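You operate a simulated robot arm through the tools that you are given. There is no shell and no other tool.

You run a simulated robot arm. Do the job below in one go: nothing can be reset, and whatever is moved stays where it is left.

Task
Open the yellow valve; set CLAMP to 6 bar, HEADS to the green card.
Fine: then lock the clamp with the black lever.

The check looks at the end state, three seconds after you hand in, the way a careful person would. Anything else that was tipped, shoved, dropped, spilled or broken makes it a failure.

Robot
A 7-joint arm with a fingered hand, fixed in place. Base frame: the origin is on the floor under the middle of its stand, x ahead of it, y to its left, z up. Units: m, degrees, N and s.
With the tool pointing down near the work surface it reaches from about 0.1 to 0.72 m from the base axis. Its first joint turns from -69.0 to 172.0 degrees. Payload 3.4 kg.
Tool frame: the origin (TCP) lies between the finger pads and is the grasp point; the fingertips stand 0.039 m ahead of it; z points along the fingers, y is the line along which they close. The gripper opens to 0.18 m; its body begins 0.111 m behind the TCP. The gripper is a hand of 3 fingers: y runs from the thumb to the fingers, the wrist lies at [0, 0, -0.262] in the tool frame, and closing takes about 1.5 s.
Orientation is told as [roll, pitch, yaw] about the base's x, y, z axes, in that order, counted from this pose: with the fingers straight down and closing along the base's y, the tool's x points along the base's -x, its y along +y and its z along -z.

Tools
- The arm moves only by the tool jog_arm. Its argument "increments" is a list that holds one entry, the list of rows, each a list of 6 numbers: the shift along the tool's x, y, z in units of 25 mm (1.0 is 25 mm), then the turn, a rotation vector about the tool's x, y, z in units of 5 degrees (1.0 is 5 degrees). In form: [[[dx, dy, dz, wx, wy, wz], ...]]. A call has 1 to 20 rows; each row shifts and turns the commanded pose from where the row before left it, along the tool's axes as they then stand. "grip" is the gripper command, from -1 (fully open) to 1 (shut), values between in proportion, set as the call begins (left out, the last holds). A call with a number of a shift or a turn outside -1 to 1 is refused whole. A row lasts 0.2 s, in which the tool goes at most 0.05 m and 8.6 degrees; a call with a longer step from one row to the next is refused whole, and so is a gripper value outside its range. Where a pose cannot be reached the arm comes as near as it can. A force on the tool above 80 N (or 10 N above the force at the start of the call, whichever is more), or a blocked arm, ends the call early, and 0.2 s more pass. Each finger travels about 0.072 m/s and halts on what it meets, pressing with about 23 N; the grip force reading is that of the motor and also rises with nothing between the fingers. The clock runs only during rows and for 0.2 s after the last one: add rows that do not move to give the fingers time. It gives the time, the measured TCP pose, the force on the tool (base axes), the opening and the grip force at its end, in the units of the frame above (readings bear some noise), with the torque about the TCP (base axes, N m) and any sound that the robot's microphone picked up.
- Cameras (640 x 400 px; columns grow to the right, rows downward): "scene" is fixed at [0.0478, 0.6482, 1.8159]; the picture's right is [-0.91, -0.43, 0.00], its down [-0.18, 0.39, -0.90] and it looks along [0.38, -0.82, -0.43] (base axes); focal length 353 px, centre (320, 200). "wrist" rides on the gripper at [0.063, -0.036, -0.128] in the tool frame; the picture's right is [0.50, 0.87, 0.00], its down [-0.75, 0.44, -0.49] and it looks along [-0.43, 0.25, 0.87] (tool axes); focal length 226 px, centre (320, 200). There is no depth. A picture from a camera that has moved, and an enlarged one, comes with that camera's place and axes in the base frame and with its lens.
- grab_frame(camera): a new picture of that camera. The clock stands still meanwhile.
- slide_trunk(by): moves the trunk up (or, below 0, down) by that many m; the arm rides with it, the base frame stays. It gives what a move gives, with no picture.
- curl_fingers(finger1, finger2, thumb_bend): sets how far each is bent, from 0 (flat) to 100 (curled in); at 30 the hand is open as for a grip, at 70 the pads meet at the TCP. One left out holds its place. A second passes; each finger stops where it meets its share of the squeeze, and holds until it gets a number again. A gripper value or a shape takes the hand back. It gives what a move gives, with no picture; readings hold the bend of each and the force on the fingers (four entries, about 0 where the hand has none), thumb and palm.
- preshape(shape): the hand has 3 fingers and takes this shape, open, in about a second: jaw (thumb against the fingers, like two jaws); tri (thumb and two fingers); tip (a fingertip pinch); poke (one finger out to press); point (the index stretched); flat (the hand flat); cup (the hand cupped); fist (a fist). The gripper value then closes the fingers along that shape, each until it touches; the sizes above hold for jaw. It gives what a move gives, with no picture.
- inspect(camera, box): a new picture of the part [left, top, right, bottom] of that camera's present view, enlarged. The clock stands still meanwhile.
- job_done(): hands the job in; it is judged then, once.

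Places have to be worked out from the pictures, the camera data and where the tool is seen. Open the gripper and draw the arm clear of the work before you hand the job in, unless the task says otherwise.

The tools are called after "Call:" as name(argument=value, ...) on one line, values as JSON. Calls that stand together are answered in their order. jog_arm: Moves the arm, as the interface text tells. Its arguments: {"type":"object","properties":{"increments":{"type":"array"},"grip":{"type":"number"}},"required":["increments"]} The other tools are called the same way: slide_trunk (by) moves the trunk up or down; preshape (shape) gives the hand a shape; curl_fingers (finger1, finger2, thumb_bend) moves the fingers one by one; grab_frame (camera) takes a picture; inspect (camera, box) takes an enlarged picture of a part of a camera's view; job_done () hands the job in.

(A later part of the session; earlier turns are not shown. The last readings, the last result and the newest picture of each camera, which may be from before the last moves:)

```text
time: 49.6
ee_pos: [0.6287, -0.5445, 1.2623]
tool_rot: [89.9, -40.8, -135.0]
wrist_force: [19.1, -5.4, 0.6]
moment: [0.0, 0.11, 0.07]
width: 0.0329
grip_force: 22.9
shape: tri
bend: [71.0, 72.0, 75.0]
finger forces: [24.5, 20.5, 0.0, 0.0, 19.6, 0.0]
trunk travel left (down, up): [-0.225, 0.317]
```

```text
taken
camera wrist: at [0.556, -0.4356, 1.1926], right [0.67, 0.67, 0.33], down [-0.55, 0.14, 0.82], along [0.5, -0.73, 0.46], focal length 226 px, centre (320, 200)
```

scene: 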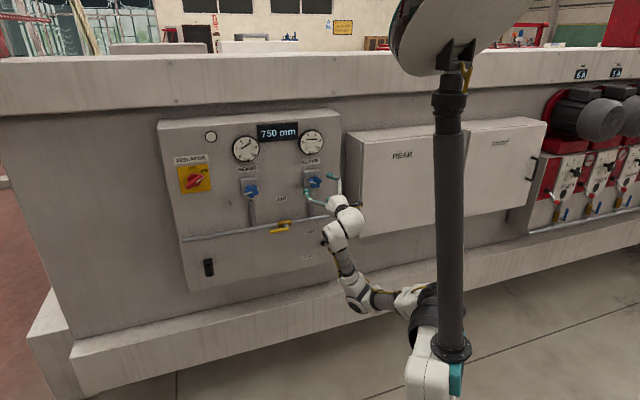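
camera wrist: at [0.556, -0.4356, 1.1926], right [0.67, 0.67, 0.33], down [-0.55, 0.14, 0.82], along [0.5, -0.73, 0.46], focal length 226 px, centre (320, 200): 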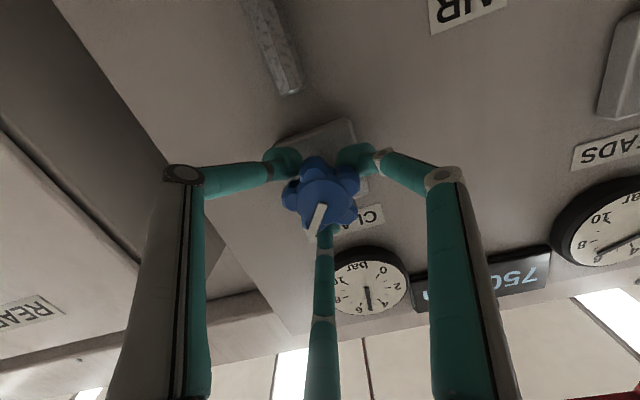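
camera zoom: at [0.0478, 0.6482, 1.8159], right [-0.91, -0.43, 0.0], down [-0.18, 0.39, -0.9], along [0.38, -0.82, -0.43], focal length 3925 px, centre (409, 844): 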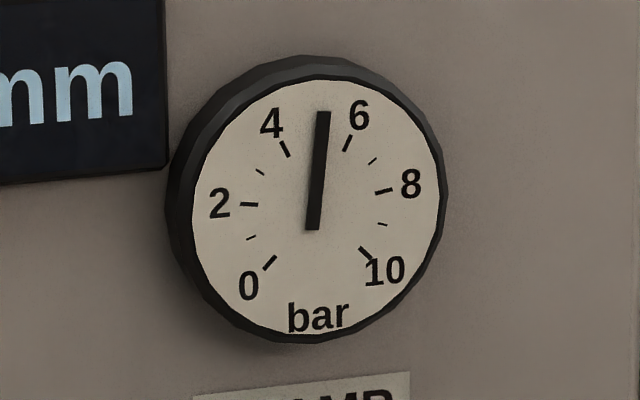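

The needle reads ≈5.2 and may lag; I wait a moment and re-read.

Call:
jog_arm(increments=[[[0, 0, 0, 0, 0, 0], [0, 0, 0, 0, 0, 0], [0, 0, 0, 0, 0, 0], [0, 0, 0, 0, 0, 0]]])

Call:
inspect(camera="scene", box=[294, 124, 330, 160])

Call:
inspect(camera="wrist", box=[270, 120, 420, 330])

```text
time: 50.6
ee_pos: [0.6287, -0.5448, 1.2608]
tool_rot: [89.9, -40.8, -134.9]
wrist_force: [17.7, -4.1, 0.9]
moment: [0.04, 0.11, 0.15]
width: 0.0328
grip_force: 23.0
shape: tri
bend: [71.0, 72.0, 75.0]
finger forces: [24.4, 20.3, 0.0, 0.1, 19.5, 0.0]
trunk travel left (down, up): [-0.225, 0.317]
```

```text
11.11 times, centred on (312, 142) of scene
camera zoom: at [0.0478, 0.6482, 1.8159], right [-0.91, -0.43, 0.0], down [-0.18, 0.39, -0.9], along [0.38, -0.82, -0.43], focal length 3925 px, centre (409, 844)
```

zoom: 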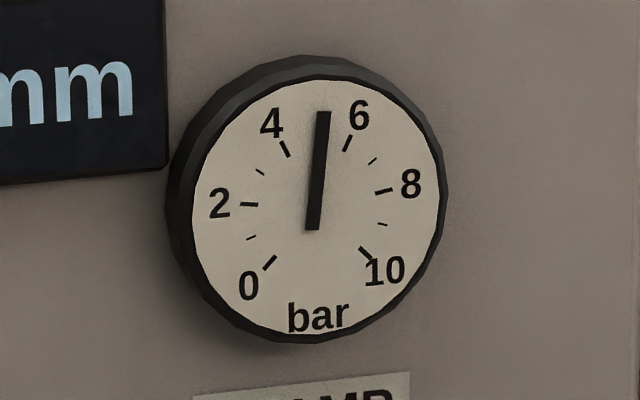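

```text
1.90 times, centred on (345, 225) of wrist
camera zoom: at [0.5559, -0.4358, 1.1924], right [0.67, 0.67, 0.33], down [-0.55, 0.14, 0.82], along [0.5, -0.73, 0.46], focal length 431 px, centre (272, 152)
```

zoom: 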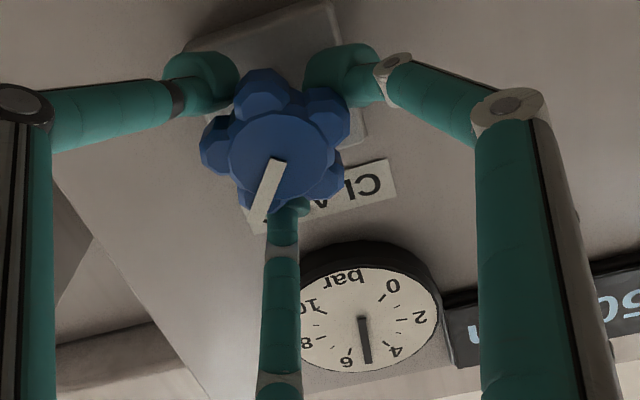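

No lag: the gauge reads ≈5.2 bar. I turn a further 24° and re-read.

Call:
jog_arm(increments=[[[0, 0, 0, 0, 0, 0.96], [0, 0, 0, 0, 0, 0.96], [0, 0, 0, 0, 0, 0.96], [0, 0, 0, 0, 0, 0.96], [0, 0, 0, 0, 0, 0.96], [0, 0, 0, 0, 0, 0]]])

Call:
inspect(camera="scene", box=[294, 124, 330, 160])

Call:
inspect(camera="wrist", box=[270, 120, 420, 330])

```text
time: 52.0
ee_pos: [0.6294, -0.5448, 1.2625]
tool_rot: [90.0, -16.7, -135.1]
wrist_force: [21.2, -6.4, 0.6]
moment: [0.0, 0.1, 0.16]
width: 0.0324
grip_force: 22.3
shape: tri
bend: [71.0, 72.0, 75.0]
finger forces: [25.0, 20.4, 0.0, 0.0, 22.3, 0.1]
trunk travel left (down, up): [-0.225, 0.317]
```

```text
11.11 times, centred on (312, 142) of scene
camera zoom: at [0.0478, 0.6482, 1.8159], right [-0.91, -0.43, 0.0], down [-0.18, 0.39, -0.9], along [0.38, -0.82, -0.43], focal length 3925 px, centre (409, 844)
```

zoom: 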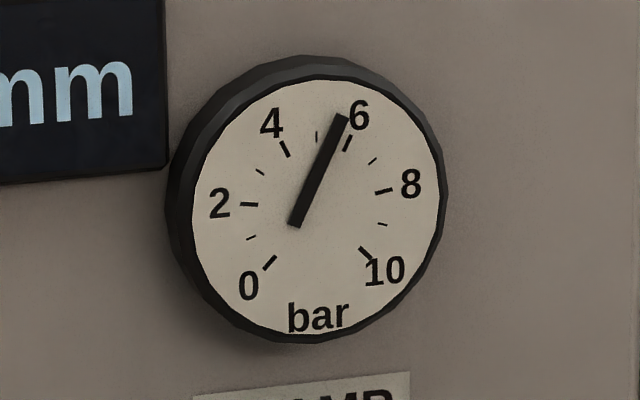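

```text
1.90 times, centred on (345, 225) of wrist
camera zoom: at [0.5743, -0.4172, 1.2087], right [0.52, 0.51, 0.69], down [-0.77, -0.07, 0.63], along [0.38, -0.85, 0.36], focal length 431 px, centre (272, 152)
```

zoom: 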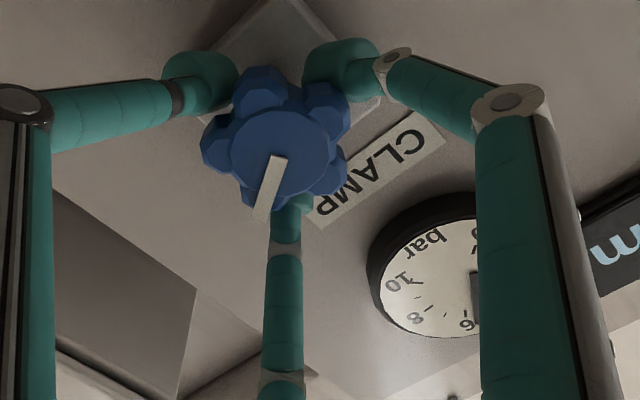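

Needle is at ≈24° (5.9 bar). I nudge about 3.3° more and re-read.

Call:
jog_arm(increments=[[[0, 0, 0, 0, 0, 0.33], [0, 0, 0, 0, 0, 0.33], [0, 0, 0, 0, 0, 0]]])

Call:
inspect(camera="scene", box=[300, 130, 324, 154])

```text
time: 52.8
ee_pos: [0.6282, -0.5439, 1.261]
tool_rot: [90.1, -13.4, -135.0]
wrist_force: [20.5, -7.1, 1.8]
moment: [0.06, 0.09, 0.15]
width: 0.0326
grip_force: 22.7
shape: tri
bend: [71.0, 72.0, 75.0]
finger forces: [24.5, 20.6, 0.1, 0.0, 21.9, 0.1]
trunk travel left (down, up): [-0.225, 0.317]
```

```text
16.00 times, centred on (312, 142) of scene
camera zoom: at [0.0478, 0.6482, 1.8159], right [-0.91, -0.43, 0.0], down [-0.18, 0.39, -0.9], along [0.38, -0.82, -0.43], focal length 5652 px, centre (448, 1128)
```

zoom: 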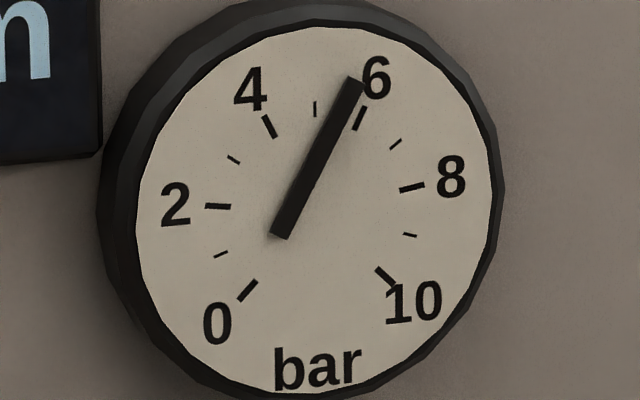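

CLAMP reads 6.0 bar. I release the knob, back straight off and re-check.

Call:
jog_arm(increments=[[[0, 0, 0, 0, 0, 0], [0, 0, 0, 0, 0, 0], [0, 0, 0, 0, 0, 0], [0, 0, 0, 0, 0, 0], [0, 0, 0, 0, 0, 0], [0, 0, -0.8, 0, 0, 0], [0, 0, -0.8, 0, 0, 0], [0, 0, -0.8, 0, 0, 0], [0, 0, -0.8, 0, 0, 0], [0, 0, -0.8, 0, 0, 0]]], grip=-0.1)

Call:
inspect(camera="scene", box=[300, 130, 324, 154])

Call:
grab_frame(camera="scene")

Call:
grab_frame(camera="wrist")

```text
time: 55.0
ee_pos: [0.5542, -0.4718, 1.2634]
tool_rot: [90.1, -13.4, -135.0]
wrist_force: [0.2, 0.8, -0.5]
moment: [0.02, 0.01, 0.0]
width: 0.0984
grip_force: 0.1
shape: tri
bend: [70.0, 70.0, 71.0]
finger forces: [0.1, 0.0, 0.0, 0.1, 0.1, 0.1]
trunk travel left (down, up): [-0.225, 0.317]
```

```text
16.00 times, centred on (312, 142) of scene
camera zoom: at [0.0478, 0.6482, 1.8159], right [-0.91, -0.43, 0.0], down [-0.18, 0.39, -0.9], along [0.38, -0.82, -0.43], focal length 5652 px, centre (448, 1128)
```

zoom: 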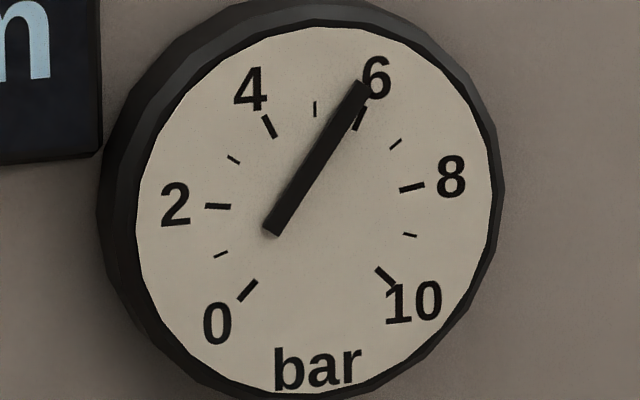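

```text
taken
```

scene: 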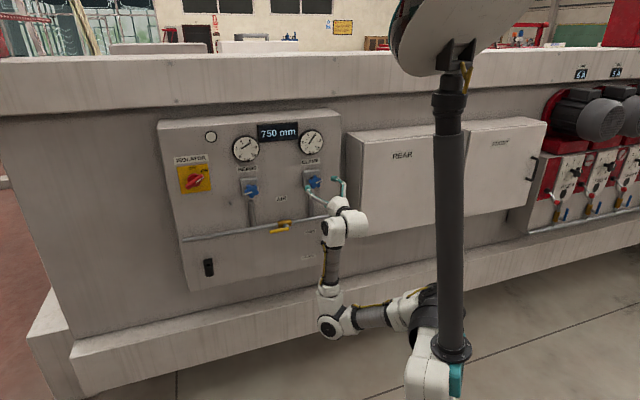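

```text
taken
camera wrist: at [0.5029, -0.3429, 1.2122], right [0.49, 0.49, 0.73], down [-0.8, -0.1, 0.6], along [0.36, -0.87, 0.34], focal length 226 px, centre (320, 200)
```

wrist: 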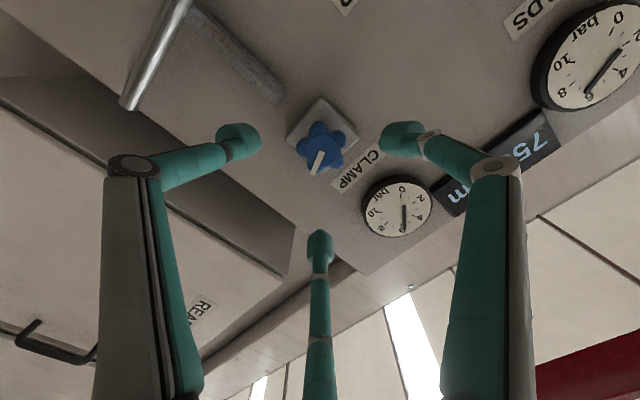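

On release the knob drifted to about 34° (≈6.25 bar). I go back in and regrip more lightly to correct it.

Call:
jog_arm(increments=[[[0, 0, 0.8, 0, 0, 0], [0, 0, 0.8, 0, 0, 0], [0, 0, 0.8, 0, 0, 0], [0, 0, 0.8, 0, 0, 0], [0, 0, 0.75, 0, 0, 0], [0, 0, 0, 0, 0, 0]]])

Call:
inspect(camera="wrist", box=[220, 100, 420, 260])

Call:
jog_arm(increments=[[[0, 0, 0, 0, 0, 0], [0, 0, 0, 0, 0, 0], [0, 0, 0, 0, 0, 0], [0, 0, 0, 0, 0, 0], [0, 0, 0, 0, 0, 0], [0, 0, 0, 0, 0, 0]]], grip=0.58)

Call:
inspect(camera="wrist", box=[220, 100, 420, 260])

Call:
inspect(camera="scene", box=[300, 130, 324, 154])

```text
time: 56.4
ee_pos: [0.6237, -0.5426, 1.2635]
tool_rot: [90.1, -13.4, -135.0]
wrist_force: [-0.6, 0.4, 0.0]
moment: [-0.01, 0.03, 0.01]
width: 0.0985
grip_force: 0.1
shape: tri
bend: [70.0, 70.0, 71.0]
finger forces: [0.1, 0.0, 0.0, 0.0, 0.0, 0.0]
trunk travel left (down, up): [-0.225, 0.317]
```

```text
2.50 times, centred on (320, 180) of wrist
camera zoom: at [0.5721, -0.4136, 1.2127], right [0.49, 0.49, 0.73], down [-0.8, -0.1, 0.6], along [0.36, -0.87, 0.34], focal length 565 px, centre (320, 250)
```

zoom: 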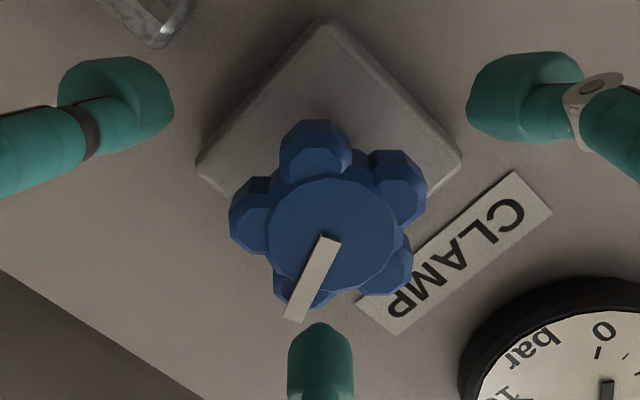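

```text
time: 57.8
ee_pos: [0.6252, -0.543, 1.2611]
tool_rot: [90.0, -13.4, -135.0]
wrist_force: [8.9, -7.9, 2.4]
moment: [0.04, 0.02, -0.02]
width: 0.0363
grip_force: 23.2
shape: tri
bend: [72.0, 72.0, 75.0]
finger forces: [20.8, 20.2, 0.1, 0.0, 19.8, 0.0]
trunk travel left (down, up): [-0.225, 0.317]
```

```text
2.50 times, centred on (320, 180) of wrist
camera zoom: at [0.5734, -0.4148, 1.2114], right [0.49, 0.49, 0.73], down [-0.79, -0.1, 0.6], along [0.36, -0.87, 0.34], focal length 565 px, centre (320, 250)
```

zoom: 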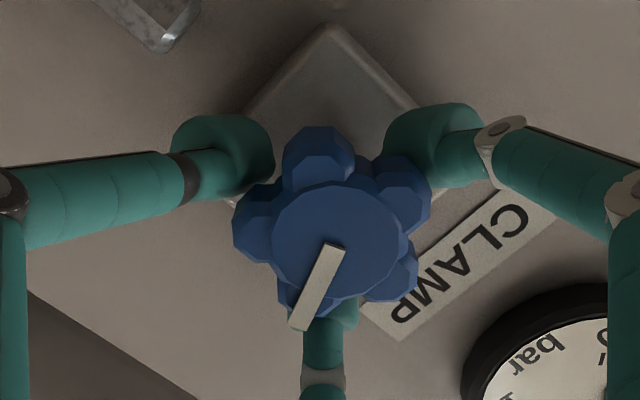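

```text
16.00 times, centred on (312, 142) of scene
camera zoom: at [0.0478, 0.6482, 1.8159], right [-0.91, -0.43, 0.0], down [-0.18, 0.39, -0.9], along [0.38, -0.82, -0.43], focal length 5652 px, centre (448, 1128)
```

zoom: 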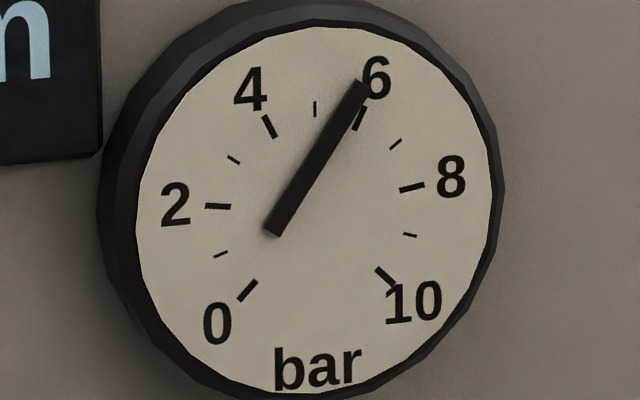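

Gripping did not disturb the reading (34°) and lateral force is small. I turn back about 8°.

Call:
jog_arm(increments=[[[0, 0, 0, 0, 0, -0.55], [0, 0, 0, 0, 0, -0.55], [0, 0, 0, 0, 0, -0.5], [0, 0, 0, 0, 0, 0]]])

Call:
inspect(camera="scene", box=[300, 130, 324, 154])

```text
time: 58.8
ee_pos: [0.6254, -0.5447, 1.2624]
tool_rot: [90.0, -21.5, -135.0]
wrist_force: [9.3, -7.8, 1.0]
moment: [0.07, 0.03, -0.05]
width: 0.0365
grip_force: 22.8
shape: tri
bend: [72.0, 72.0, 75.0]
finger forces: [20.3, 20.7, 0.0, 0.0, 20.8, 0.0]
trunk travel left (down, up): [-0.225, 0.317]
```

```text
16.00 times, centred on (312, 142) of scene
camera zoom: at [0.0478, 0.6482, 1.8159], right [-0.91, -0.43, 0.0], down [-0.18, 0.39, -0.9], along [0.38, -0.82, -0.43], focal length 5652 px, centre (448, 1128)
```

zoom: 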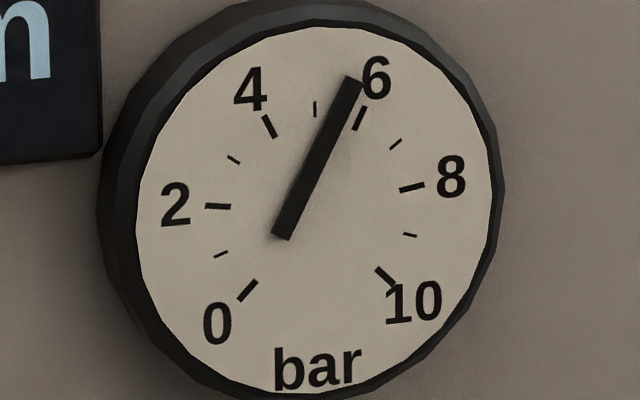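

Now ≈25.5° (5.95 bar). I open the fingers just slightly to release gently, then re-read.

Call:
jog_arm(increments=[[[0, 0, 0, 0, 0, 0], [0, 0, 0, 0, 0, 0]]], grip=0.5)

Call:
inspect(camera="scene", box=[300, 130, 324, 154])

Call:
inspect(camera="wrist", box=[220, 100, 420, 260])

```text
time: 59.4
ee_pos: [0.6232, -0.5409, 1.2646]
tool_rot: [90.2, -21.4, -135.1]
wrist_force: [1.7, -1.9, 0.1]
moment: [0.0, 0.01, -0.03]
width: 0.0453
grip_force: 0.1
shape: tri
bend: [72.0, 72.0, 74.0]
finger forces: [1.2, 0.4, 0.0, 0.1, 0.7, 0.0]
trunk travel left (down, up): [-0.225, 0.317]
```

```text
16.00 times, centred on (312, 142) of scene
camera zoom: at [0.0478, 0.6482, 1.8159], right [-0.91, -0.43, 0.0], down [-0.18, 0.39, -0.9], along [0.38, -0.82, -0.43], focal length 5652 px, centre (448, 1128)
```

zoom: 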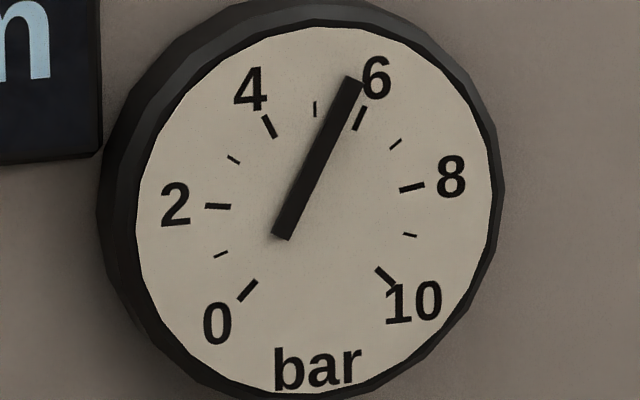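

```text
2.50 times, centred on (320, 180) of wrist
camera zoom: at [0.5669, -0.417, 1.2067], right [0.55, 0.55, 0.62], down [-0.73, -0.03, 0.68], along [0.4, -0.83, 0.39], focal length 565 px, centre (320, 250)
```

zoom: 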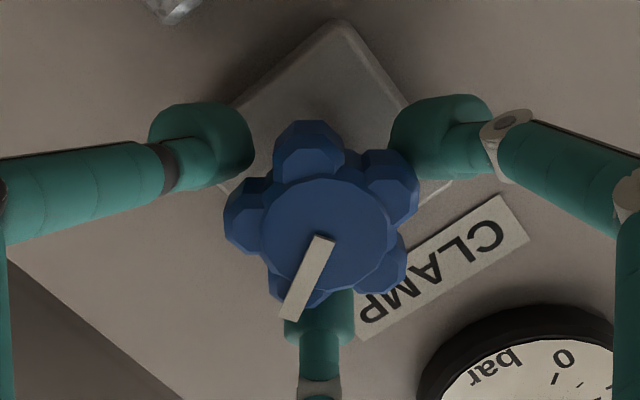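

Reading is stable at ≈25.5° (≈5.95 bar). I open fully, back off and confirm.

Call:
jog_arm(increments=[[[0, 0, 0, 0, 0, 0], [0, 0, 0, 0, 0, 0], [0, 0, 0, 0, 0, 0], [0, 0, 0, 0, 0, 0], [0, 0, -0.8, 0, 0, 0], [0, 0, -0.8, 0, 0, 0], [0, 0, -0.8, 0, 0, 0], [0, 0, -0.8, 0, 0, 0], [0, 0, -0.8, 0, 0, 0]]], grip=-0.1)

Call:
inspect(camera="scene", box=[300, 130, 324, 154])

Call:
grab_frame(camera="scene")

```text
time: 61.4
ee_pos: [0.5538, -0.4704, 1.2643]
tool_rot: [90.1, -21.4, -135.0]
wrist_force: [-1.0, 0.3, 0.0]
moment: [-0.02, 0.02, 0.01]
width: 0.0983
grip_force: 0.0
shape: tri
bend: [70.0, 70.0, 71.0]
finger forces: [0.0, 0.1, 0.0, 0.0, 0.0, 0.0]
trunk travel left (down, up): [-0.225, 0.317]
```

```text
16.00 times, centred on (312, 142) of scene
camera zoom: at [0.0478, 0.6482, 1.8159], right [-0.91, -0.43, 0.0], down [-0.18, 0.39, -0.9], along [0.38, -0.82, -0.43], focal length 5652 px, centre (448, 1128)
```

zoom: 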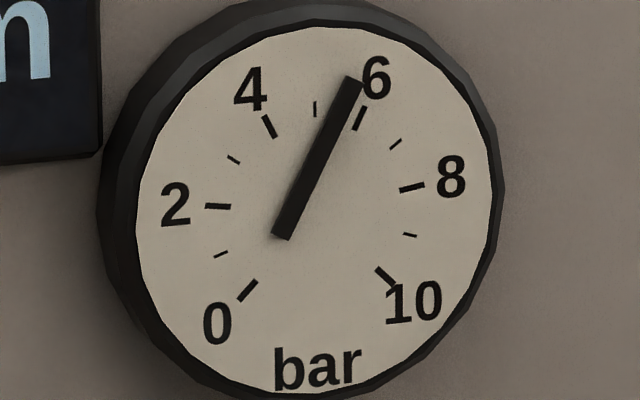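

```text
taken
```

scene: 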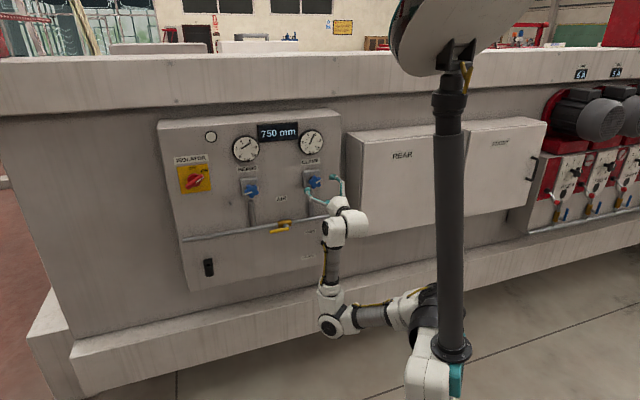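

CLAMP holds at ≈5.95 bar after release. Before setting HEADS I want to read the green card's small text, so I back off and swing the tool to point down, then toward the table.

Call:
jog_arm(increments=[[[0, 0, -1, 0, 0, 0], [0, 0, -1, 0, 0, 0], [0, 0, 0, 0.931, 0.365, 0], [0, 0, 0, 0.931, 0.365, 0], [0, 0, 0, 0.931, 0.365, 0], [0, 0, 0, 0.931, 0.365, 0], [0, 0, 0, 0.931, 0.365, 0], [0, 0, 0, 0.931, 0.365, 0], [0, 0, 0, 0.931, 0.365, 0], [0, 0, 0, 0.931, 0.365, 0], [0, 0, 0, 0.931, 0.365, 0], [0, 0, 0, 0.931, 0.365, 0], [0, 0, 0, 0.931, 0.365, 0], [0, 0, 0, 0.931, 0.365, 0], [0, 0, 0, 0.931, 0.365, 0], [0, 0, 0, 0.931, 0.365, 0], [0, 0, 0, 0.931, 0.365, 0], [0, 0, 0, 0.931, 0.365, 0], [0, 0, 0, 0.931, 0.365, 0], [0, 0, 0, 0.931, 0.365, 0]]])

Call:
grab_frame(camera="wrist")

Call:
grab_frame(camera="scene")

```text
time: 65.6
ee_pos: [0.5186, -0.4379, 1.264]
tool_rot: [0.0, 0.0, -113.7]
wrist_force: [0.3, -0.8, 0.6]
moment: [0.05, -0.01, -0.02]
width: 0.0986
grip_force: 0.1
shape: tri
bend: [70.0, 70.0, 71.0]
finger forces: [0.0, 0.0, 0.0, 0.0, 0.1, 0.0]
trunk travel left (down, up): [-0.225, 0.317]
```

```text
taken
camera wrist: at [0.5118, -0.3643, 1.3905], right [0.99, 0.11, 0.0], down [0.1, -0.87, 0.49], along [0.05, -0.49, -0.87], focal length 226 px, centre (320, 200)
```

wrist: 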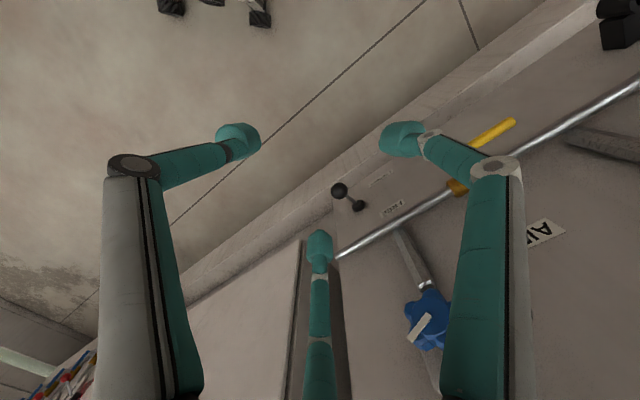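

```text
taken
```

scene: 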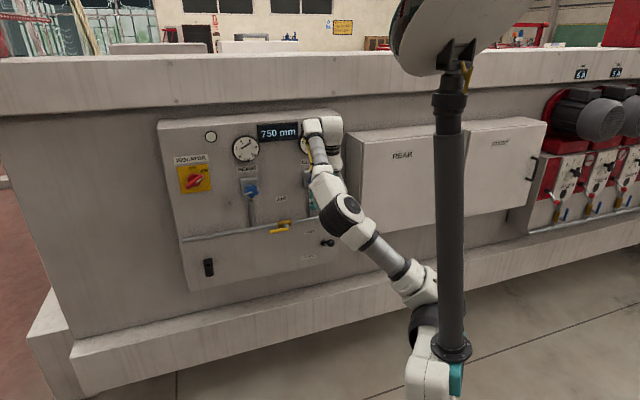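

The tool points down now, but the camera tilts toward the panel. I move toward the table side, then turn the tool around.

Call:
jog_arm(increments=[[[0.935, -0.562, 0, 0, 0, 0], [0.935, -0.562, 0, 0, 0, -1], [0.9, -0.62, 0, 0, 0, 0], [0.935, -0.562, 0, 0, 0, 0], [0.935, -0.562, 0, 0, 0, 0], [0.935, -0.562, 0, 0, 0, 0], [0.935, -0.562, 0, 0, 0, 0], [0.935, -0.562, 0, 0, 0, 0], [0.935, -0.562, 0, 0, 0, 0], [0.935, -0.562, 0, 0, 0, 0], [0.935, -0.562, 0, 0, 0, 0], [0.935, -0.562, 0, 0, 0, 0], [0.935, -0.562, 0, 0, 0, 0], [0.935, -0.562, 0, 0, 0, 0], [0.935, -0.562, 0, 0, 0, 0]]])

Call:
jog_arm(increments=[[[0, 0, 0, 0, 0, -1], [0, 0, 0, 0, 0, -1], [0, 0, 0, 0, 0, -1], [0, 0, 0, 0, 0, -1], [0, 0, 0, 0, 0, -1], [0, 0, 0, 0, 0, -1], [0, 0, 0, 0, 0, -1], [0, 0, 0, 0, 0, -1], [0, 0, 0, 0, 0, -1], [0, 0, 0, 0, 0, -1], [0, 0, 0, 0, 0, -1], [0, 0, 0, 0, 0, -1], [0, 0, 0, 0, 0, -1], [0, 0, 0, 0, 0, -1], [0, 0, 0, 0, 0, -1], [0, 0, 0, 0, 0, -1], [0, 0, 0, 0, 0, -1], [0, 0, 0, 0, 0, -1], [0, 0, 0, 0, 0, -1], [0, 0, 0, 0, 0, -1]]])

Call:
grab_frame(camera="wrist")

Call:
grab_frame(camera="scene")

```text
time: 68.8
ee_pos: [0.5069, -0.1772, 1.3598]
tool_rot: [0.0, 0.2, -108.6]
wrist_force: [-0.3, 0.2, 0.0]
moment: [-0.04, 0.02, -0.01]
width: 0.0988
grip_force: 0.0
shape: tri
bend: [70.0, 70.0, 71.0]
finger forces: [0.0, 0.1, 0.0, 0.0, 0.0, 0.0]
out of reach, approached as far as the arm can: row 6, 7, 8, 9, 10, 11, 12, 13, 14, 15
trunk travel left (down, up): [-0.225, 0.317]
```

```text
time: 73.0
ee_pos: [0.5074, -0.1782, 1.3586]
tool_rot: [-0.1, -0.1, -8.5]
wrist_force: [-0.3, 0.2, -0.4]
moment: [0.0, 0.01, -0.02]
width: 0.0988
grip_force: 0.1
shape: tri
bend: [70.0, 70.0, 71.0]
finger forces: [0.0, 0.1, 0.0, 0.1, 0.1, 0.1]
trunk travel left (down, up): [-0.225, 0.317]
```

```text
taken
camera wrist: at [0.4417, -0.2031, 1.486], right [-0.36, 0.93, 0.0], down [0.81, 0.32, 0.49], along [0.46, 0.18, -0.87], focal length 226 px, centre (320, 200)
```

wrist: 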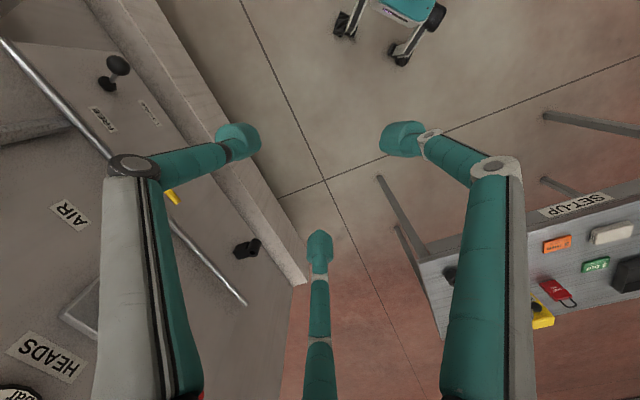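

```text
taken
```

scene: 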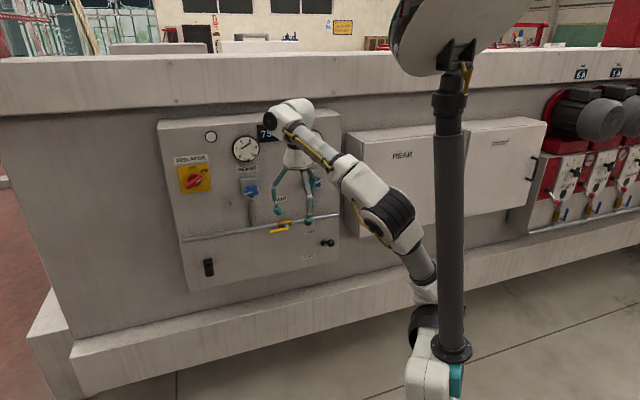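

The table is visible: a "SET-UP" label with an orange card and a green card. I zoom in on them.

Call:
inspect(camera="wrist", box=[580, 252, 612, 276])

Call:
inspect(camera="wrist", box=[540, 230, 574, 256])

Call:
inspect(camera="wrist", box=[520, 180, 640, 300])

```text
16.00 times, centred on (596, 264) of wrist
camera zoom: at [0.4417, -0.2031, 1.486], right [-0.36, 0.93, 0.0], down [0.81, 0.32, 0.49], along [0.46, 0.18, -0.87], focal length 3617 px, centre (-4096, -824)
```

zoom: 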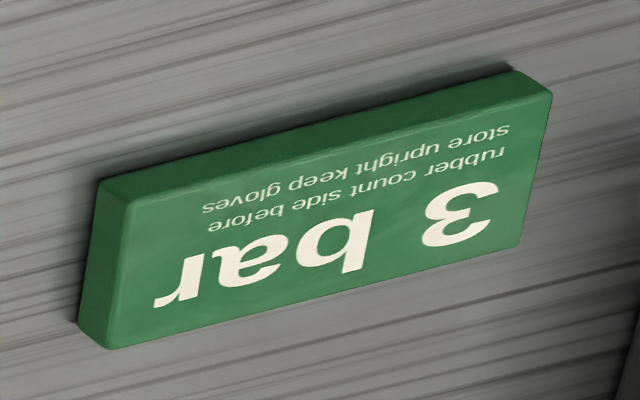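

```text
15.38 times, centred on (557, 243) of wrist
camera zoom: at [0.4417, -0.2031, 1.486], right [-0.36, 0.93, 0.0], down [0.81, 0.32, 0.49], along [0.46, 0.18, -0.87], focal length 3478 px, centre (-3326, -462)
```

zoom: 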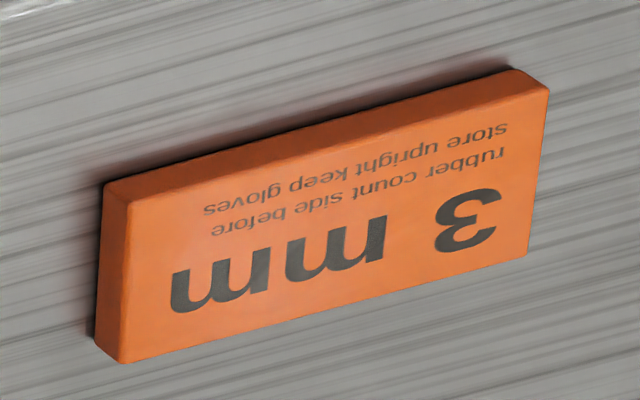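

```text
3.33 times, centred on (580, 240) of wrist
camera zoom: at [0.4417, -0.2031, 1.486], right [-0.36, 0.93, 0.0], down [0.81, 0.32, 0.49], along [0.46, 0.18, -0.87], focal length 754 px, centre (-547, 67)
```

zoom: 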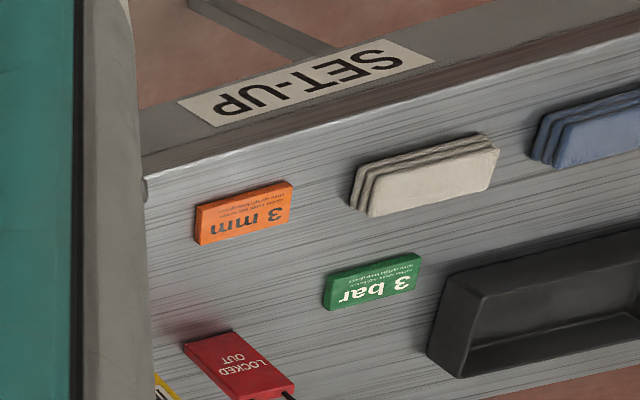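

The green card reads 3 bar. Now I turn the tool back to face the panel for the HEADS knob.

Call:
jog_arm(increments=[[[0, 0, 0, 0.714, -0.965, 0], [0, 0, 0, 0.714, -0.965, 0], [0, 0, 0, 0.714, -0.965, 0], [0, 0, 0, 0.714, -0.965, 0], [0, 0, 0, 0.714, -0.965, 0], [0, 0, 0, 0.714, -0.965, 0], [0, 0, 0, 0.714, -0.965, 0], [0, 0, 0, 0.714, -0.965, 0], [0, 0, 0, 0.714, -0.965, 0], [0, 0, 0, 0.714, -0.965, 0], [0, 0, 0, 0.714, -0.965, 0], [0, 0, 0, 0.714, -0.965, 0], [0, 0, 0, 0.714, -0.965, 0], [0, 0, 0, 0.714, -0.965, 0], [0, 0, 0, 0.714, -0.965, 0], [0, 0, 0, 0, 0, 0]]])

Call:
grab_frame(camera="scene")

Call:
grab_frame(camera="wrist")

```text
time: 76.4
ee_pos: [0.6277, -0.2905, 1.5103]
tool_rot: [-31.7, -40.8, 5.3]
wrist_force: [-0.5, -0.2, 0.2]
moment: [0.0, 0.0, -0.03]
width: 0.0986
grip_force: 0.1
shape: tri
bend: [70.0, 70.0, 71.0]
finger forces: [0.1, 0.0, 0.0, 0.1, 0.1, 0.0]
out of reach, approached as far as the arm can: row 1, 2, 3, 4, 5, 6, 7, 8, 9, 10, 11, 12, 13, 14, 15
trunk travel left (down, up): [-0.225, 0.317]
```

```text
taken
```

scene: 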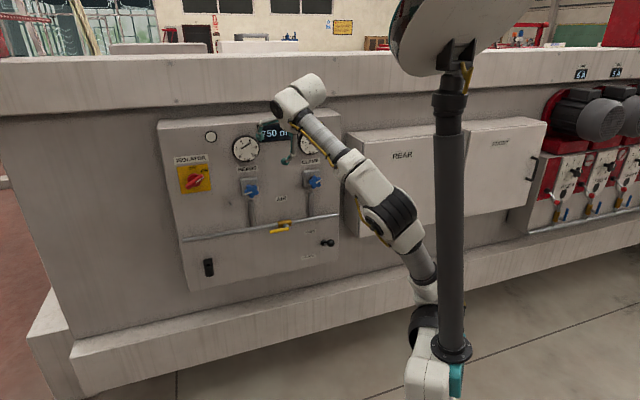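

```text
taken
camera wrist: at [0.4953, -0.2645, 1.5657], right [-0.15, 0.73, -0.67], down [0.39, 0.67, 0.64], along [0.91, -0.16, -0.38], focal length 226 px, centre (320, 200)
```

wrist: 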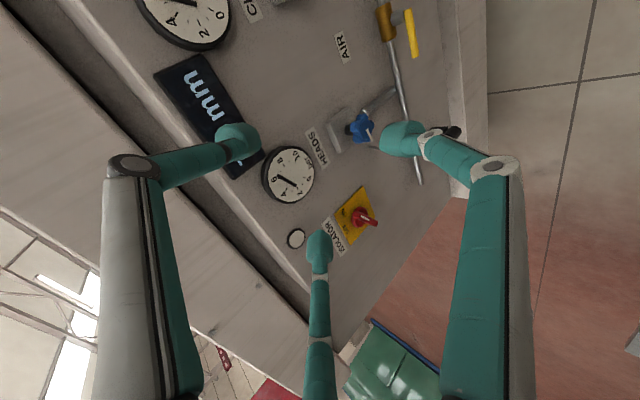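

The arm is too stretched here to finish the turn (tool still pitched about 40° down). I move the hand lower and slightly back, closer to poses that worked before.

Call:
jog_arm(increments=[[[0.775, 0.712, 0.456, 0, 0, 0], [0.775, 0.712, 0.456, 0, 0, 0], [0.775, 0.712, 0.456, 0, 0, 0], [0.775, 0.712, 0.456, 0, 0, 0], [0.775, 0.712, 0.456, 0, 0, 0], [0.775, 0.712, 0.456, 0, 0, 0], [0.775, 0.712, 0.456, 0, 0, 0], [0.775, 0.712, 0.456, 0, 0, 0], [0.775, 0.712, 0.456, 0, 0, 0], [0.775, 0.712, 0.456, 0, 0, 0]]])

Call:
grab_frame(camera="scene")

Call:
grab_frame(camera="wrist")

```text
time: 78.6
ee_pos: [0.7104, -0.3344, 1.3895]
tool_rot: [-31.2, -40.5, 5.3]
wrist_force: [0.4, 0.0, 0.0]
moment: [0.01, 0.01, 0.01]
width: 0.099
grip_force: 0.2
shape: tri
bend: [70.0, 70.0, 71.0]
finger forces: [0.1, 0.1, 0.1, 0.1, 0.0, 0.0]
out of reach, approached as far as the arm can: row 1, 2, 3, 4, 5, 6, 7, 8, 9, 10
trunk travel left (down, up): [-0.225, 0.317]
```

```text
taken
```

scene: 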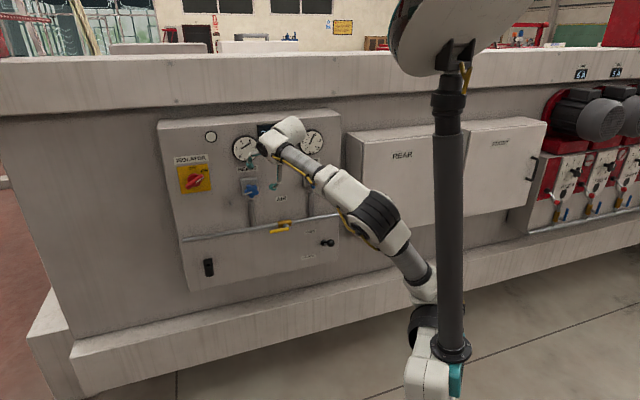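

```text
taken
camera wrist: at [0.5777, -0.3094, 1.4444], right [-0.15, 0.73, -0.67], down [0.39, 0.67, 0.64], along [0.91, -0.16, -0.38], focal length 226 px, centre (320, 200)
```

wrist: 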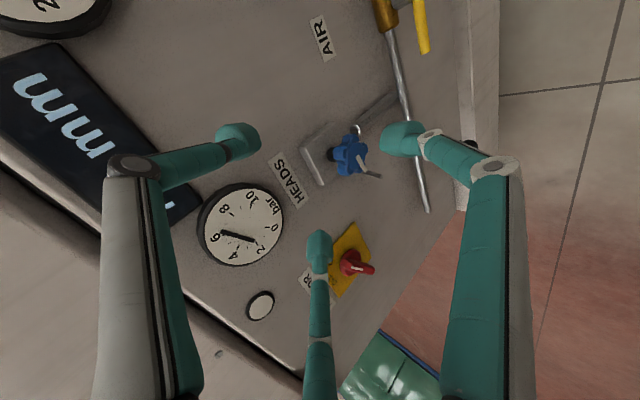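

The arm drifted toward the panel instead of down. I send a no-motion row to see whether the command is still beyond the arm's reach.

Call:
jog_arm(increments=[[[0, 0, 0, 0, 0, 0], [0, 0, 0, 0, 0, 0]]])

```text
time: 79.2
ee_pos: [0.7093, -0.3325, 1.3886]
tool_rot: [-31.4, -40.6, 5.3]
wrist_force: [0.1, 0.3, 0.1]
moment: [0.01, 0.01, 0.01]
width: 0.0991
grip_force: 0.0
shape: tri
bend: [70.0, 70.0, 71.0]
finger forces: [0.0, 0.0, 0.1, 0.0, 0.1, 0.1]
trunk travel left (down, up): [-0.225, 0.317]
```

The command is reset to the reached pose. I test a small rotation toward horizontal from here.

Call:
jog_arm(increments=[[[0, 0, 0, 0.673, -0.748, 0], [0, 0, 0, 0.673, -0.748, 0]]])

```text
time: 79.8
ee_pos: [0.7095, -0.3327, 1.3903]
tool_rot: [-31.3, -40.5, 5.2]
wrist_force: [-0.6, 0.9, 0.3]
moment: [0.0, 0.0, 0.03]
width: 0.0987
grip_force: 0.0
shape: tri
bend: [70.0, 70.0, 71.0]
finger forces: [0.0, 0.1, 0.0, 0.0, 0.1, 0.1]
out of reach, approached as far as the arm can: row 1, 2
trunk travel left (down, up): [-0.225, 0.317]
```

That direction is at a joint limit in this elbow-down posture. I retrace: turn the tool back to pointing down, then return to the earlier spot where the tilt worked.

Call:
jog_arm(increments=[[[0, 0, 0, -0.515, 0.853, 0], [0, 0, 0, -0.515, 0.853, 0], [0, 0, 0, -0.515, 0.853, 0], [0, 0, 0, -0.515, 0.853, 0], [0, 0, 0, -0.515, 0.853, 0], [0, 0, 0, -0.515, 0.853, 0], [0, 0, 0, -0.515, 0.853, 0], [0, 0, 0, -0.515, 0.853, 0], [0, 0, 0, -0.515, 0.853, 0], [0, 0, 0, -0.515, 0.853, 0]]])

Call:
grab_frame(camera="scene")

```text
time: 82.0
ee_pos: [0.678, -0.3362, 1.3659]
tool_rot: [-10.7, -14.6, -4.2]
wrist_force: [0.2, -0.6, -0.3]
moment: [-0.01, -0.04, -0.01]
width: 0.0987
grip_force: 0.0
shape: tri
bend: [70.0, 70.0, 71.0]
finger forces: [0.1, 0.1, 0.0, 0.1, 0.0, 0.0]
out of reach, approached as far as the arm can: row 5, 6, 7, 8, 9, 10
trunk travel left (down, up): [-0.225, 0.317]
```

```text
taken
```

scene: 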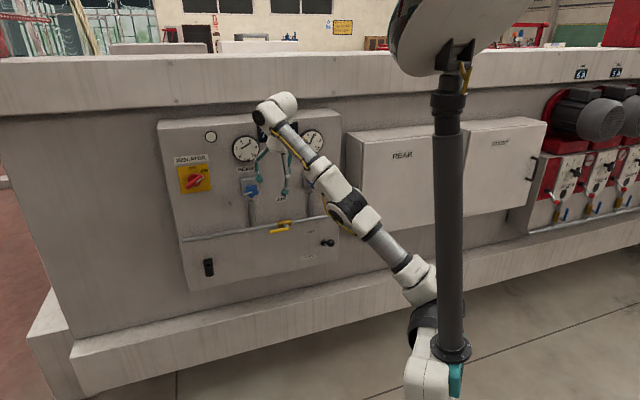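

The arm is almost fully stretched here. I move back to the spot (0.52, -0.44, 1.26) and straighten the tool to vertical.

Call:
jog_arm(increments=[[[0.86, -0.5, 0.403, 0, 0, 0], [0.86, -0.5, 0.403, 0, 0, 0], [0.86, -0.5, 0.403, 0, 0, 0], [0.86, -0.5, 0.403, 0, 0, 0], [0.86, -0.5, 0.403, 0, 0, 0], [0.86, -0.5, 0.403, 0, 0, 0], [0.86, -0.5, 0.403, 0, 0, 0], [0.86, -0.5, 0.403, 0, 0, 0]]])

Call:
jog_arm(increments=[[[0, 0, 0, -0.52, 0.73, 0], [0, 0, 0, -0.52, 0.73, 0], [0, 0, 0, -0.52, 0.73, 0], [0, 0, 0, -0.52, 0.73, 0]]])

Call:
grab_frame(camera="scene")

```text
time: 83.8
ee_pos: [0.5348, -0.4478, 1.2677]
tool_rot: [-10.5, -14.5, -4.2]
wrist_force: [0.6, -0.1, -0.6]
moment: [0.02, -0.02, -0.01]
width: 0.0989
grip_force: 0.1
shape: tri
bend: [70.0, 70.0, 71.0]
finger forces: [0.0, 0.1, 0.0, 0.1, 0.0, 0.0]
out of reach, approached as far as the arm can: row 1
trunk travel left (down, up): [-0.225, 0.317]
```

```text
time: 84.8
ee_pos: [0.5351, -0.4457, 1.2681]
tool_rot: [0.2, -0.1, -5.6]
wrist_force: [0.2, 0.6, 0.3]
moment: [0.02, -0.01, 0.0]
width: 0.0988
grip_force: 0.0
shape: tri
bend: [70.0, 70.0, 71.0]
finger forces: [0.0, 0.0, 0.0, 0.0, 0.1, 0.0]
trunk travel left (down, up): [-0.225, 0.317]
```

```text
taken
```

scene: 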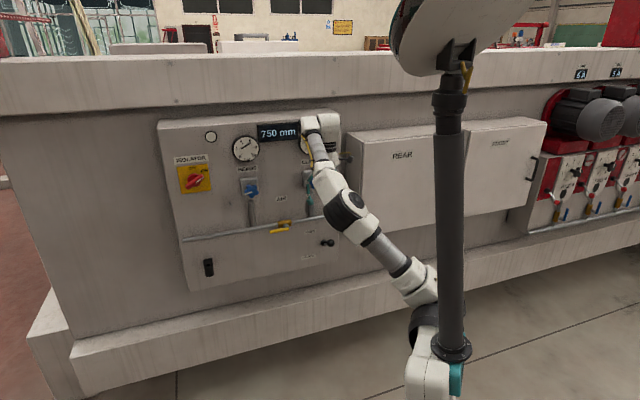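

Back at the proven spot with the tool vertical. I tilt it up toward the panel in small steps.

Call:
jog_arm(increments=[[[0, 0, 0, 0.635, -0.773, 0], [0, 0, 0, 0.635, -0.773, 0], [0, 0, 0, 0.635, -0.773, 0]]])

```text
time: 85.6
ee_pos: [0.5334, -0.4439, 1.2705]
tool_rot: [-9.8, -11.6, -4.4]
wrist_force: [-0.2, -0.1, -0.1]
moment: [0.0, 0.04, -0.03]
width: 0.099
grip_force: 0.1
shape: tri
bend: [70.0, 70.0, 71.0]
finger forces: [0.1, 0.0, 0.1, 0.0, 0.0, 0.0]
trunk travel left (down, up): [-0.225, 0.317]
```

Works. I continue the remaining 75°.

Call:
jog_arm(increments=[[[0, 0, 0, 0.635, -0.773, 0], [0, 0, 0, 0.635, -0.773, 0], [0, 0, 0, 0.635, -0.773, 0], [0, 0, 0, 0.635, -0.773, 0], [0, 0, 0, 0.635, -0.773, 0], [0, 0, 0, 0.635, -0.773, 0], [0, 0, 0, 0.635, -0.773, 0], [0, 0, 0, 0.635, -0.773, 0], [0, 0, 0, 0.635, -0.773, 0], [0, 0, 0, 0.635, -0.773, 0], [0, 0, 0, 0.635, -0.773, 0], [0, 0, 0, 0.635, -0.773, 0], [0, 0, 0, 0.635, -0.773, 0], [0, 0, 0, 0.635, -0.773, 0], [0, 0, 0, 0.635, -0.773, 0]]])

Call:
grab_frame(camera="scene")

Call:
grab_frame(camera="wrist")

```text
time: 88.8
ee_pos: [0.5343, -0.4455, 1.2686]
tool_rot: [-90.2, -50.8, 45.3]
wrist_force: [0.1, 0.6, -0.5]
moment: [0.0, -0.02, -0.01]
width: 0.0988
grip_force: 0.1
shape: tri
bend: [70.0, 70.0, 71.0]
finger forces: [0.0, 0.0, 0.0, 0.1, 0.0, 0.0]
trunk travel left (down, up): [-0.225, 0.317]
```

```text
taken
```

scene: 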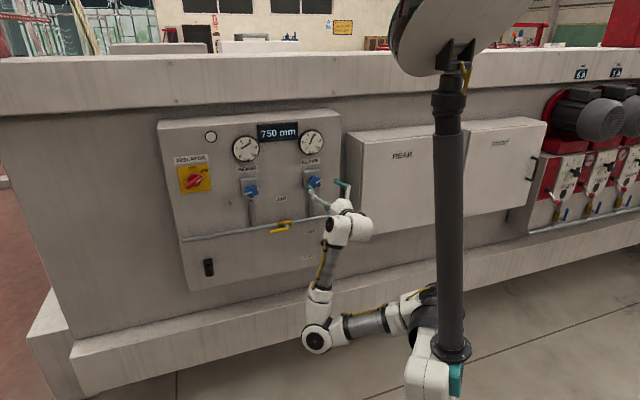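

```text
taken
camera wrist: at [0.3971, -0.4014, 1.2433], right [0.25, 0.25, -0.94], down [0.23, 0.92, 0.31], along [0.94, -0.29, 0.18], focal length 226 px, centre (320, 200)
```

wrist: 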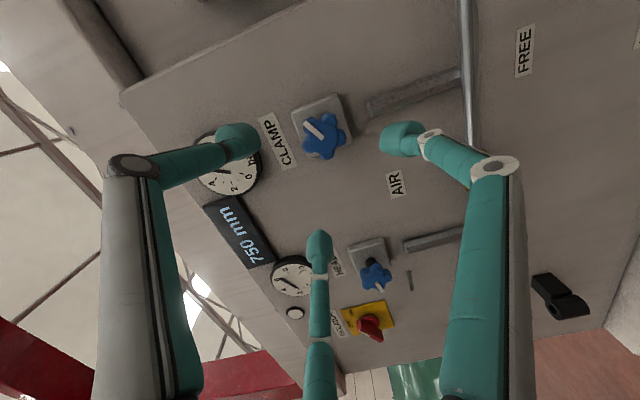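

Tool is horizontal again (roll ≈ -39°). I slide sideways to a standoff in front of the HEADS knob.

Call:
jog_arm(increments=[[[-0.708, 0.903, 0.209, 0, 0, 0], [-0.708, 0.903, 0.209, 0, 0, 0], [-0.708, 0.903, 0.209, 0, 0, 0], [-0.708, 0.903, 0.209, 0, 0, 0], [-0.708, 0.903, 0.209, 0, 0, 0], [-0.708, 0.903, 0.209, 0, 0, 0], [-0.708, 0.903, 0.209, 0, 0, 0], [-0.708, 0.903, 0.209, 0, 0, 0], [-0.708, 0.903, 0.209, 0, 0, 0], [0, 0, 0, 0, 0, 0]]])

Call:
grab_frame(camera="wrist")

Call:
grab_frame(camera="scene")

```text
time: 91.0
ee_pos: [0.7503, -0.2933, 1.2659]
tool_rot: [-90.1, -50.7, 45.2]
wrist_force: [0.6, 0.1, 0.0]
moment: [0.01, 0.0, 0.04]
width: 0.0989
grip_force: 0.1
shape: tri
bend: [70.0, 70.0, 71.0]
finger forces: [0.0, 0.0, 0.1, 0.0, 0.0, 0.0]
trunk travel left (down, up): [-0.225, 0.317]
```

```text
taken
camera wrist: at [0.6136, -0.2497, 1.239], right [0.25, 0.25, -0.94], down [0.23, 0.92, 0.31], along [0.94, -0.29, 0.17], focal length 226 px, centre (320, 200)
```

wrist: 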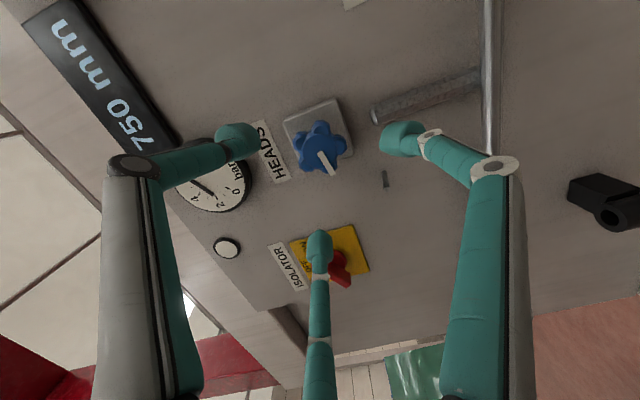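

```text
taken
```

scene: 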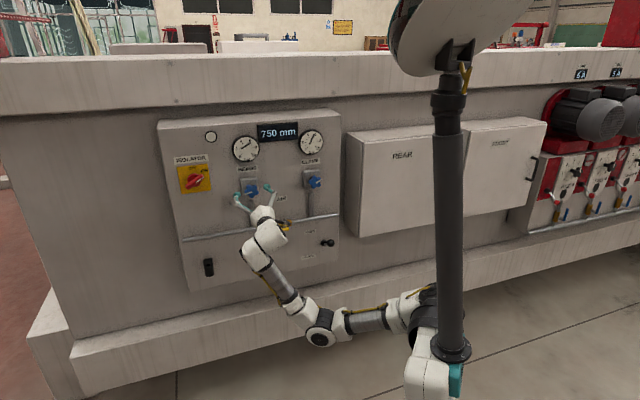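

Now in front of HEADS. I zoom in to align precisely.

Call:
inspect(camera="wrist", box=[270, 90, 370, 190])

Call:
inspect(camera="scene", box=[225, 130, 285, 220])

```text
4.00 times, centred on (320, 140) of wrist
camera zoom: at [0.6136, -0.2497, 1.239], right [0.25, 0.25, -0.94], down [0.23, 0.92, 0.31], along [0.94, -0.29, 0.17], focal length 904 px, centre (320, 440)
```

zoom: 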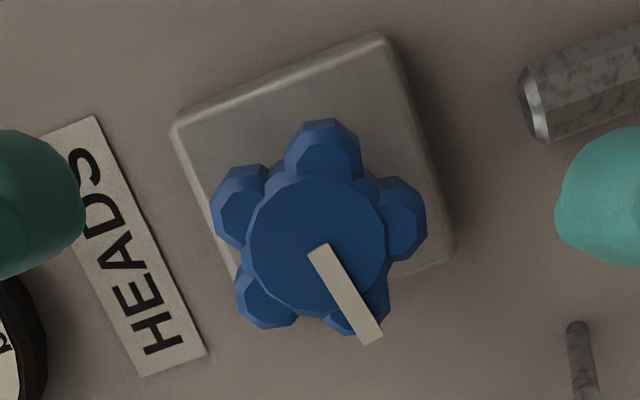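

```text
4.44 times, centred on (255, 175) of scene
camera zoom: at [0.0478, 0.6482, 1.8159], right [-0.91, -0.43, 0.0], down [-0.18, 0.39, -0.9], along [0.38, -0.82, -0.43], focal length 1570 px, centre (609, 311)
```

zoom: 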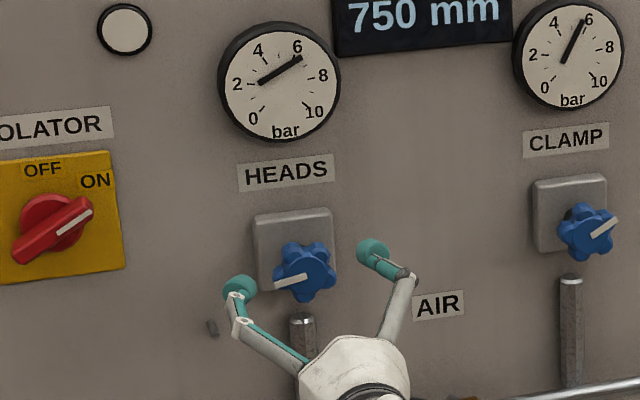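

The knob sits about 5–6 mm toward the right of my axis. I correct and approach halfway, then re-check.

Call:
jog_arm(increments=[[[0.16, -0.13, 0.8, 0, 0, 0], [0, 0, 0.8, 0, 0, 0], [0, 0, 0.5, 0, 0, 0], [0, 0, 0, 0, 0, 0]]])

Call:
inspect(camera="wrist", box=[260, 110, 380, 220])

```text
time: 92.0
ee_pos: [0.7834, -0.3348, 1.2647]
tool_rot: [-90.1, -50.7, 45.2]
wrist_force: [-1.1, 0.5, -0.2]
moment: [-0.01, 0.01, -0.02]
width: 0.0988
grip_force: 0.1
shape: tri
bend: [70.0, 70.0, 71.0]
finger forces: [0.1, 0.0, 0.0, 0.0, 0.0, 0.0]
trunk travel left (down, up): [-0.225, 0.317]
```

```text
3.64 times, centred on (320, 165) of wrist
camera zoom: at [0.646, -0.2909, 1.2379], right [0.25, 0.25, -0.94], down [0.23, 0.92, 0.31], along [0.94, -0.29, 0.17], focal length 822 px, centre (320, 327)
```

zoom: 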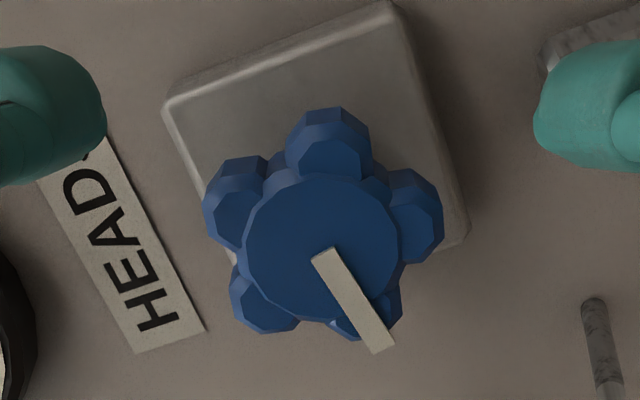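

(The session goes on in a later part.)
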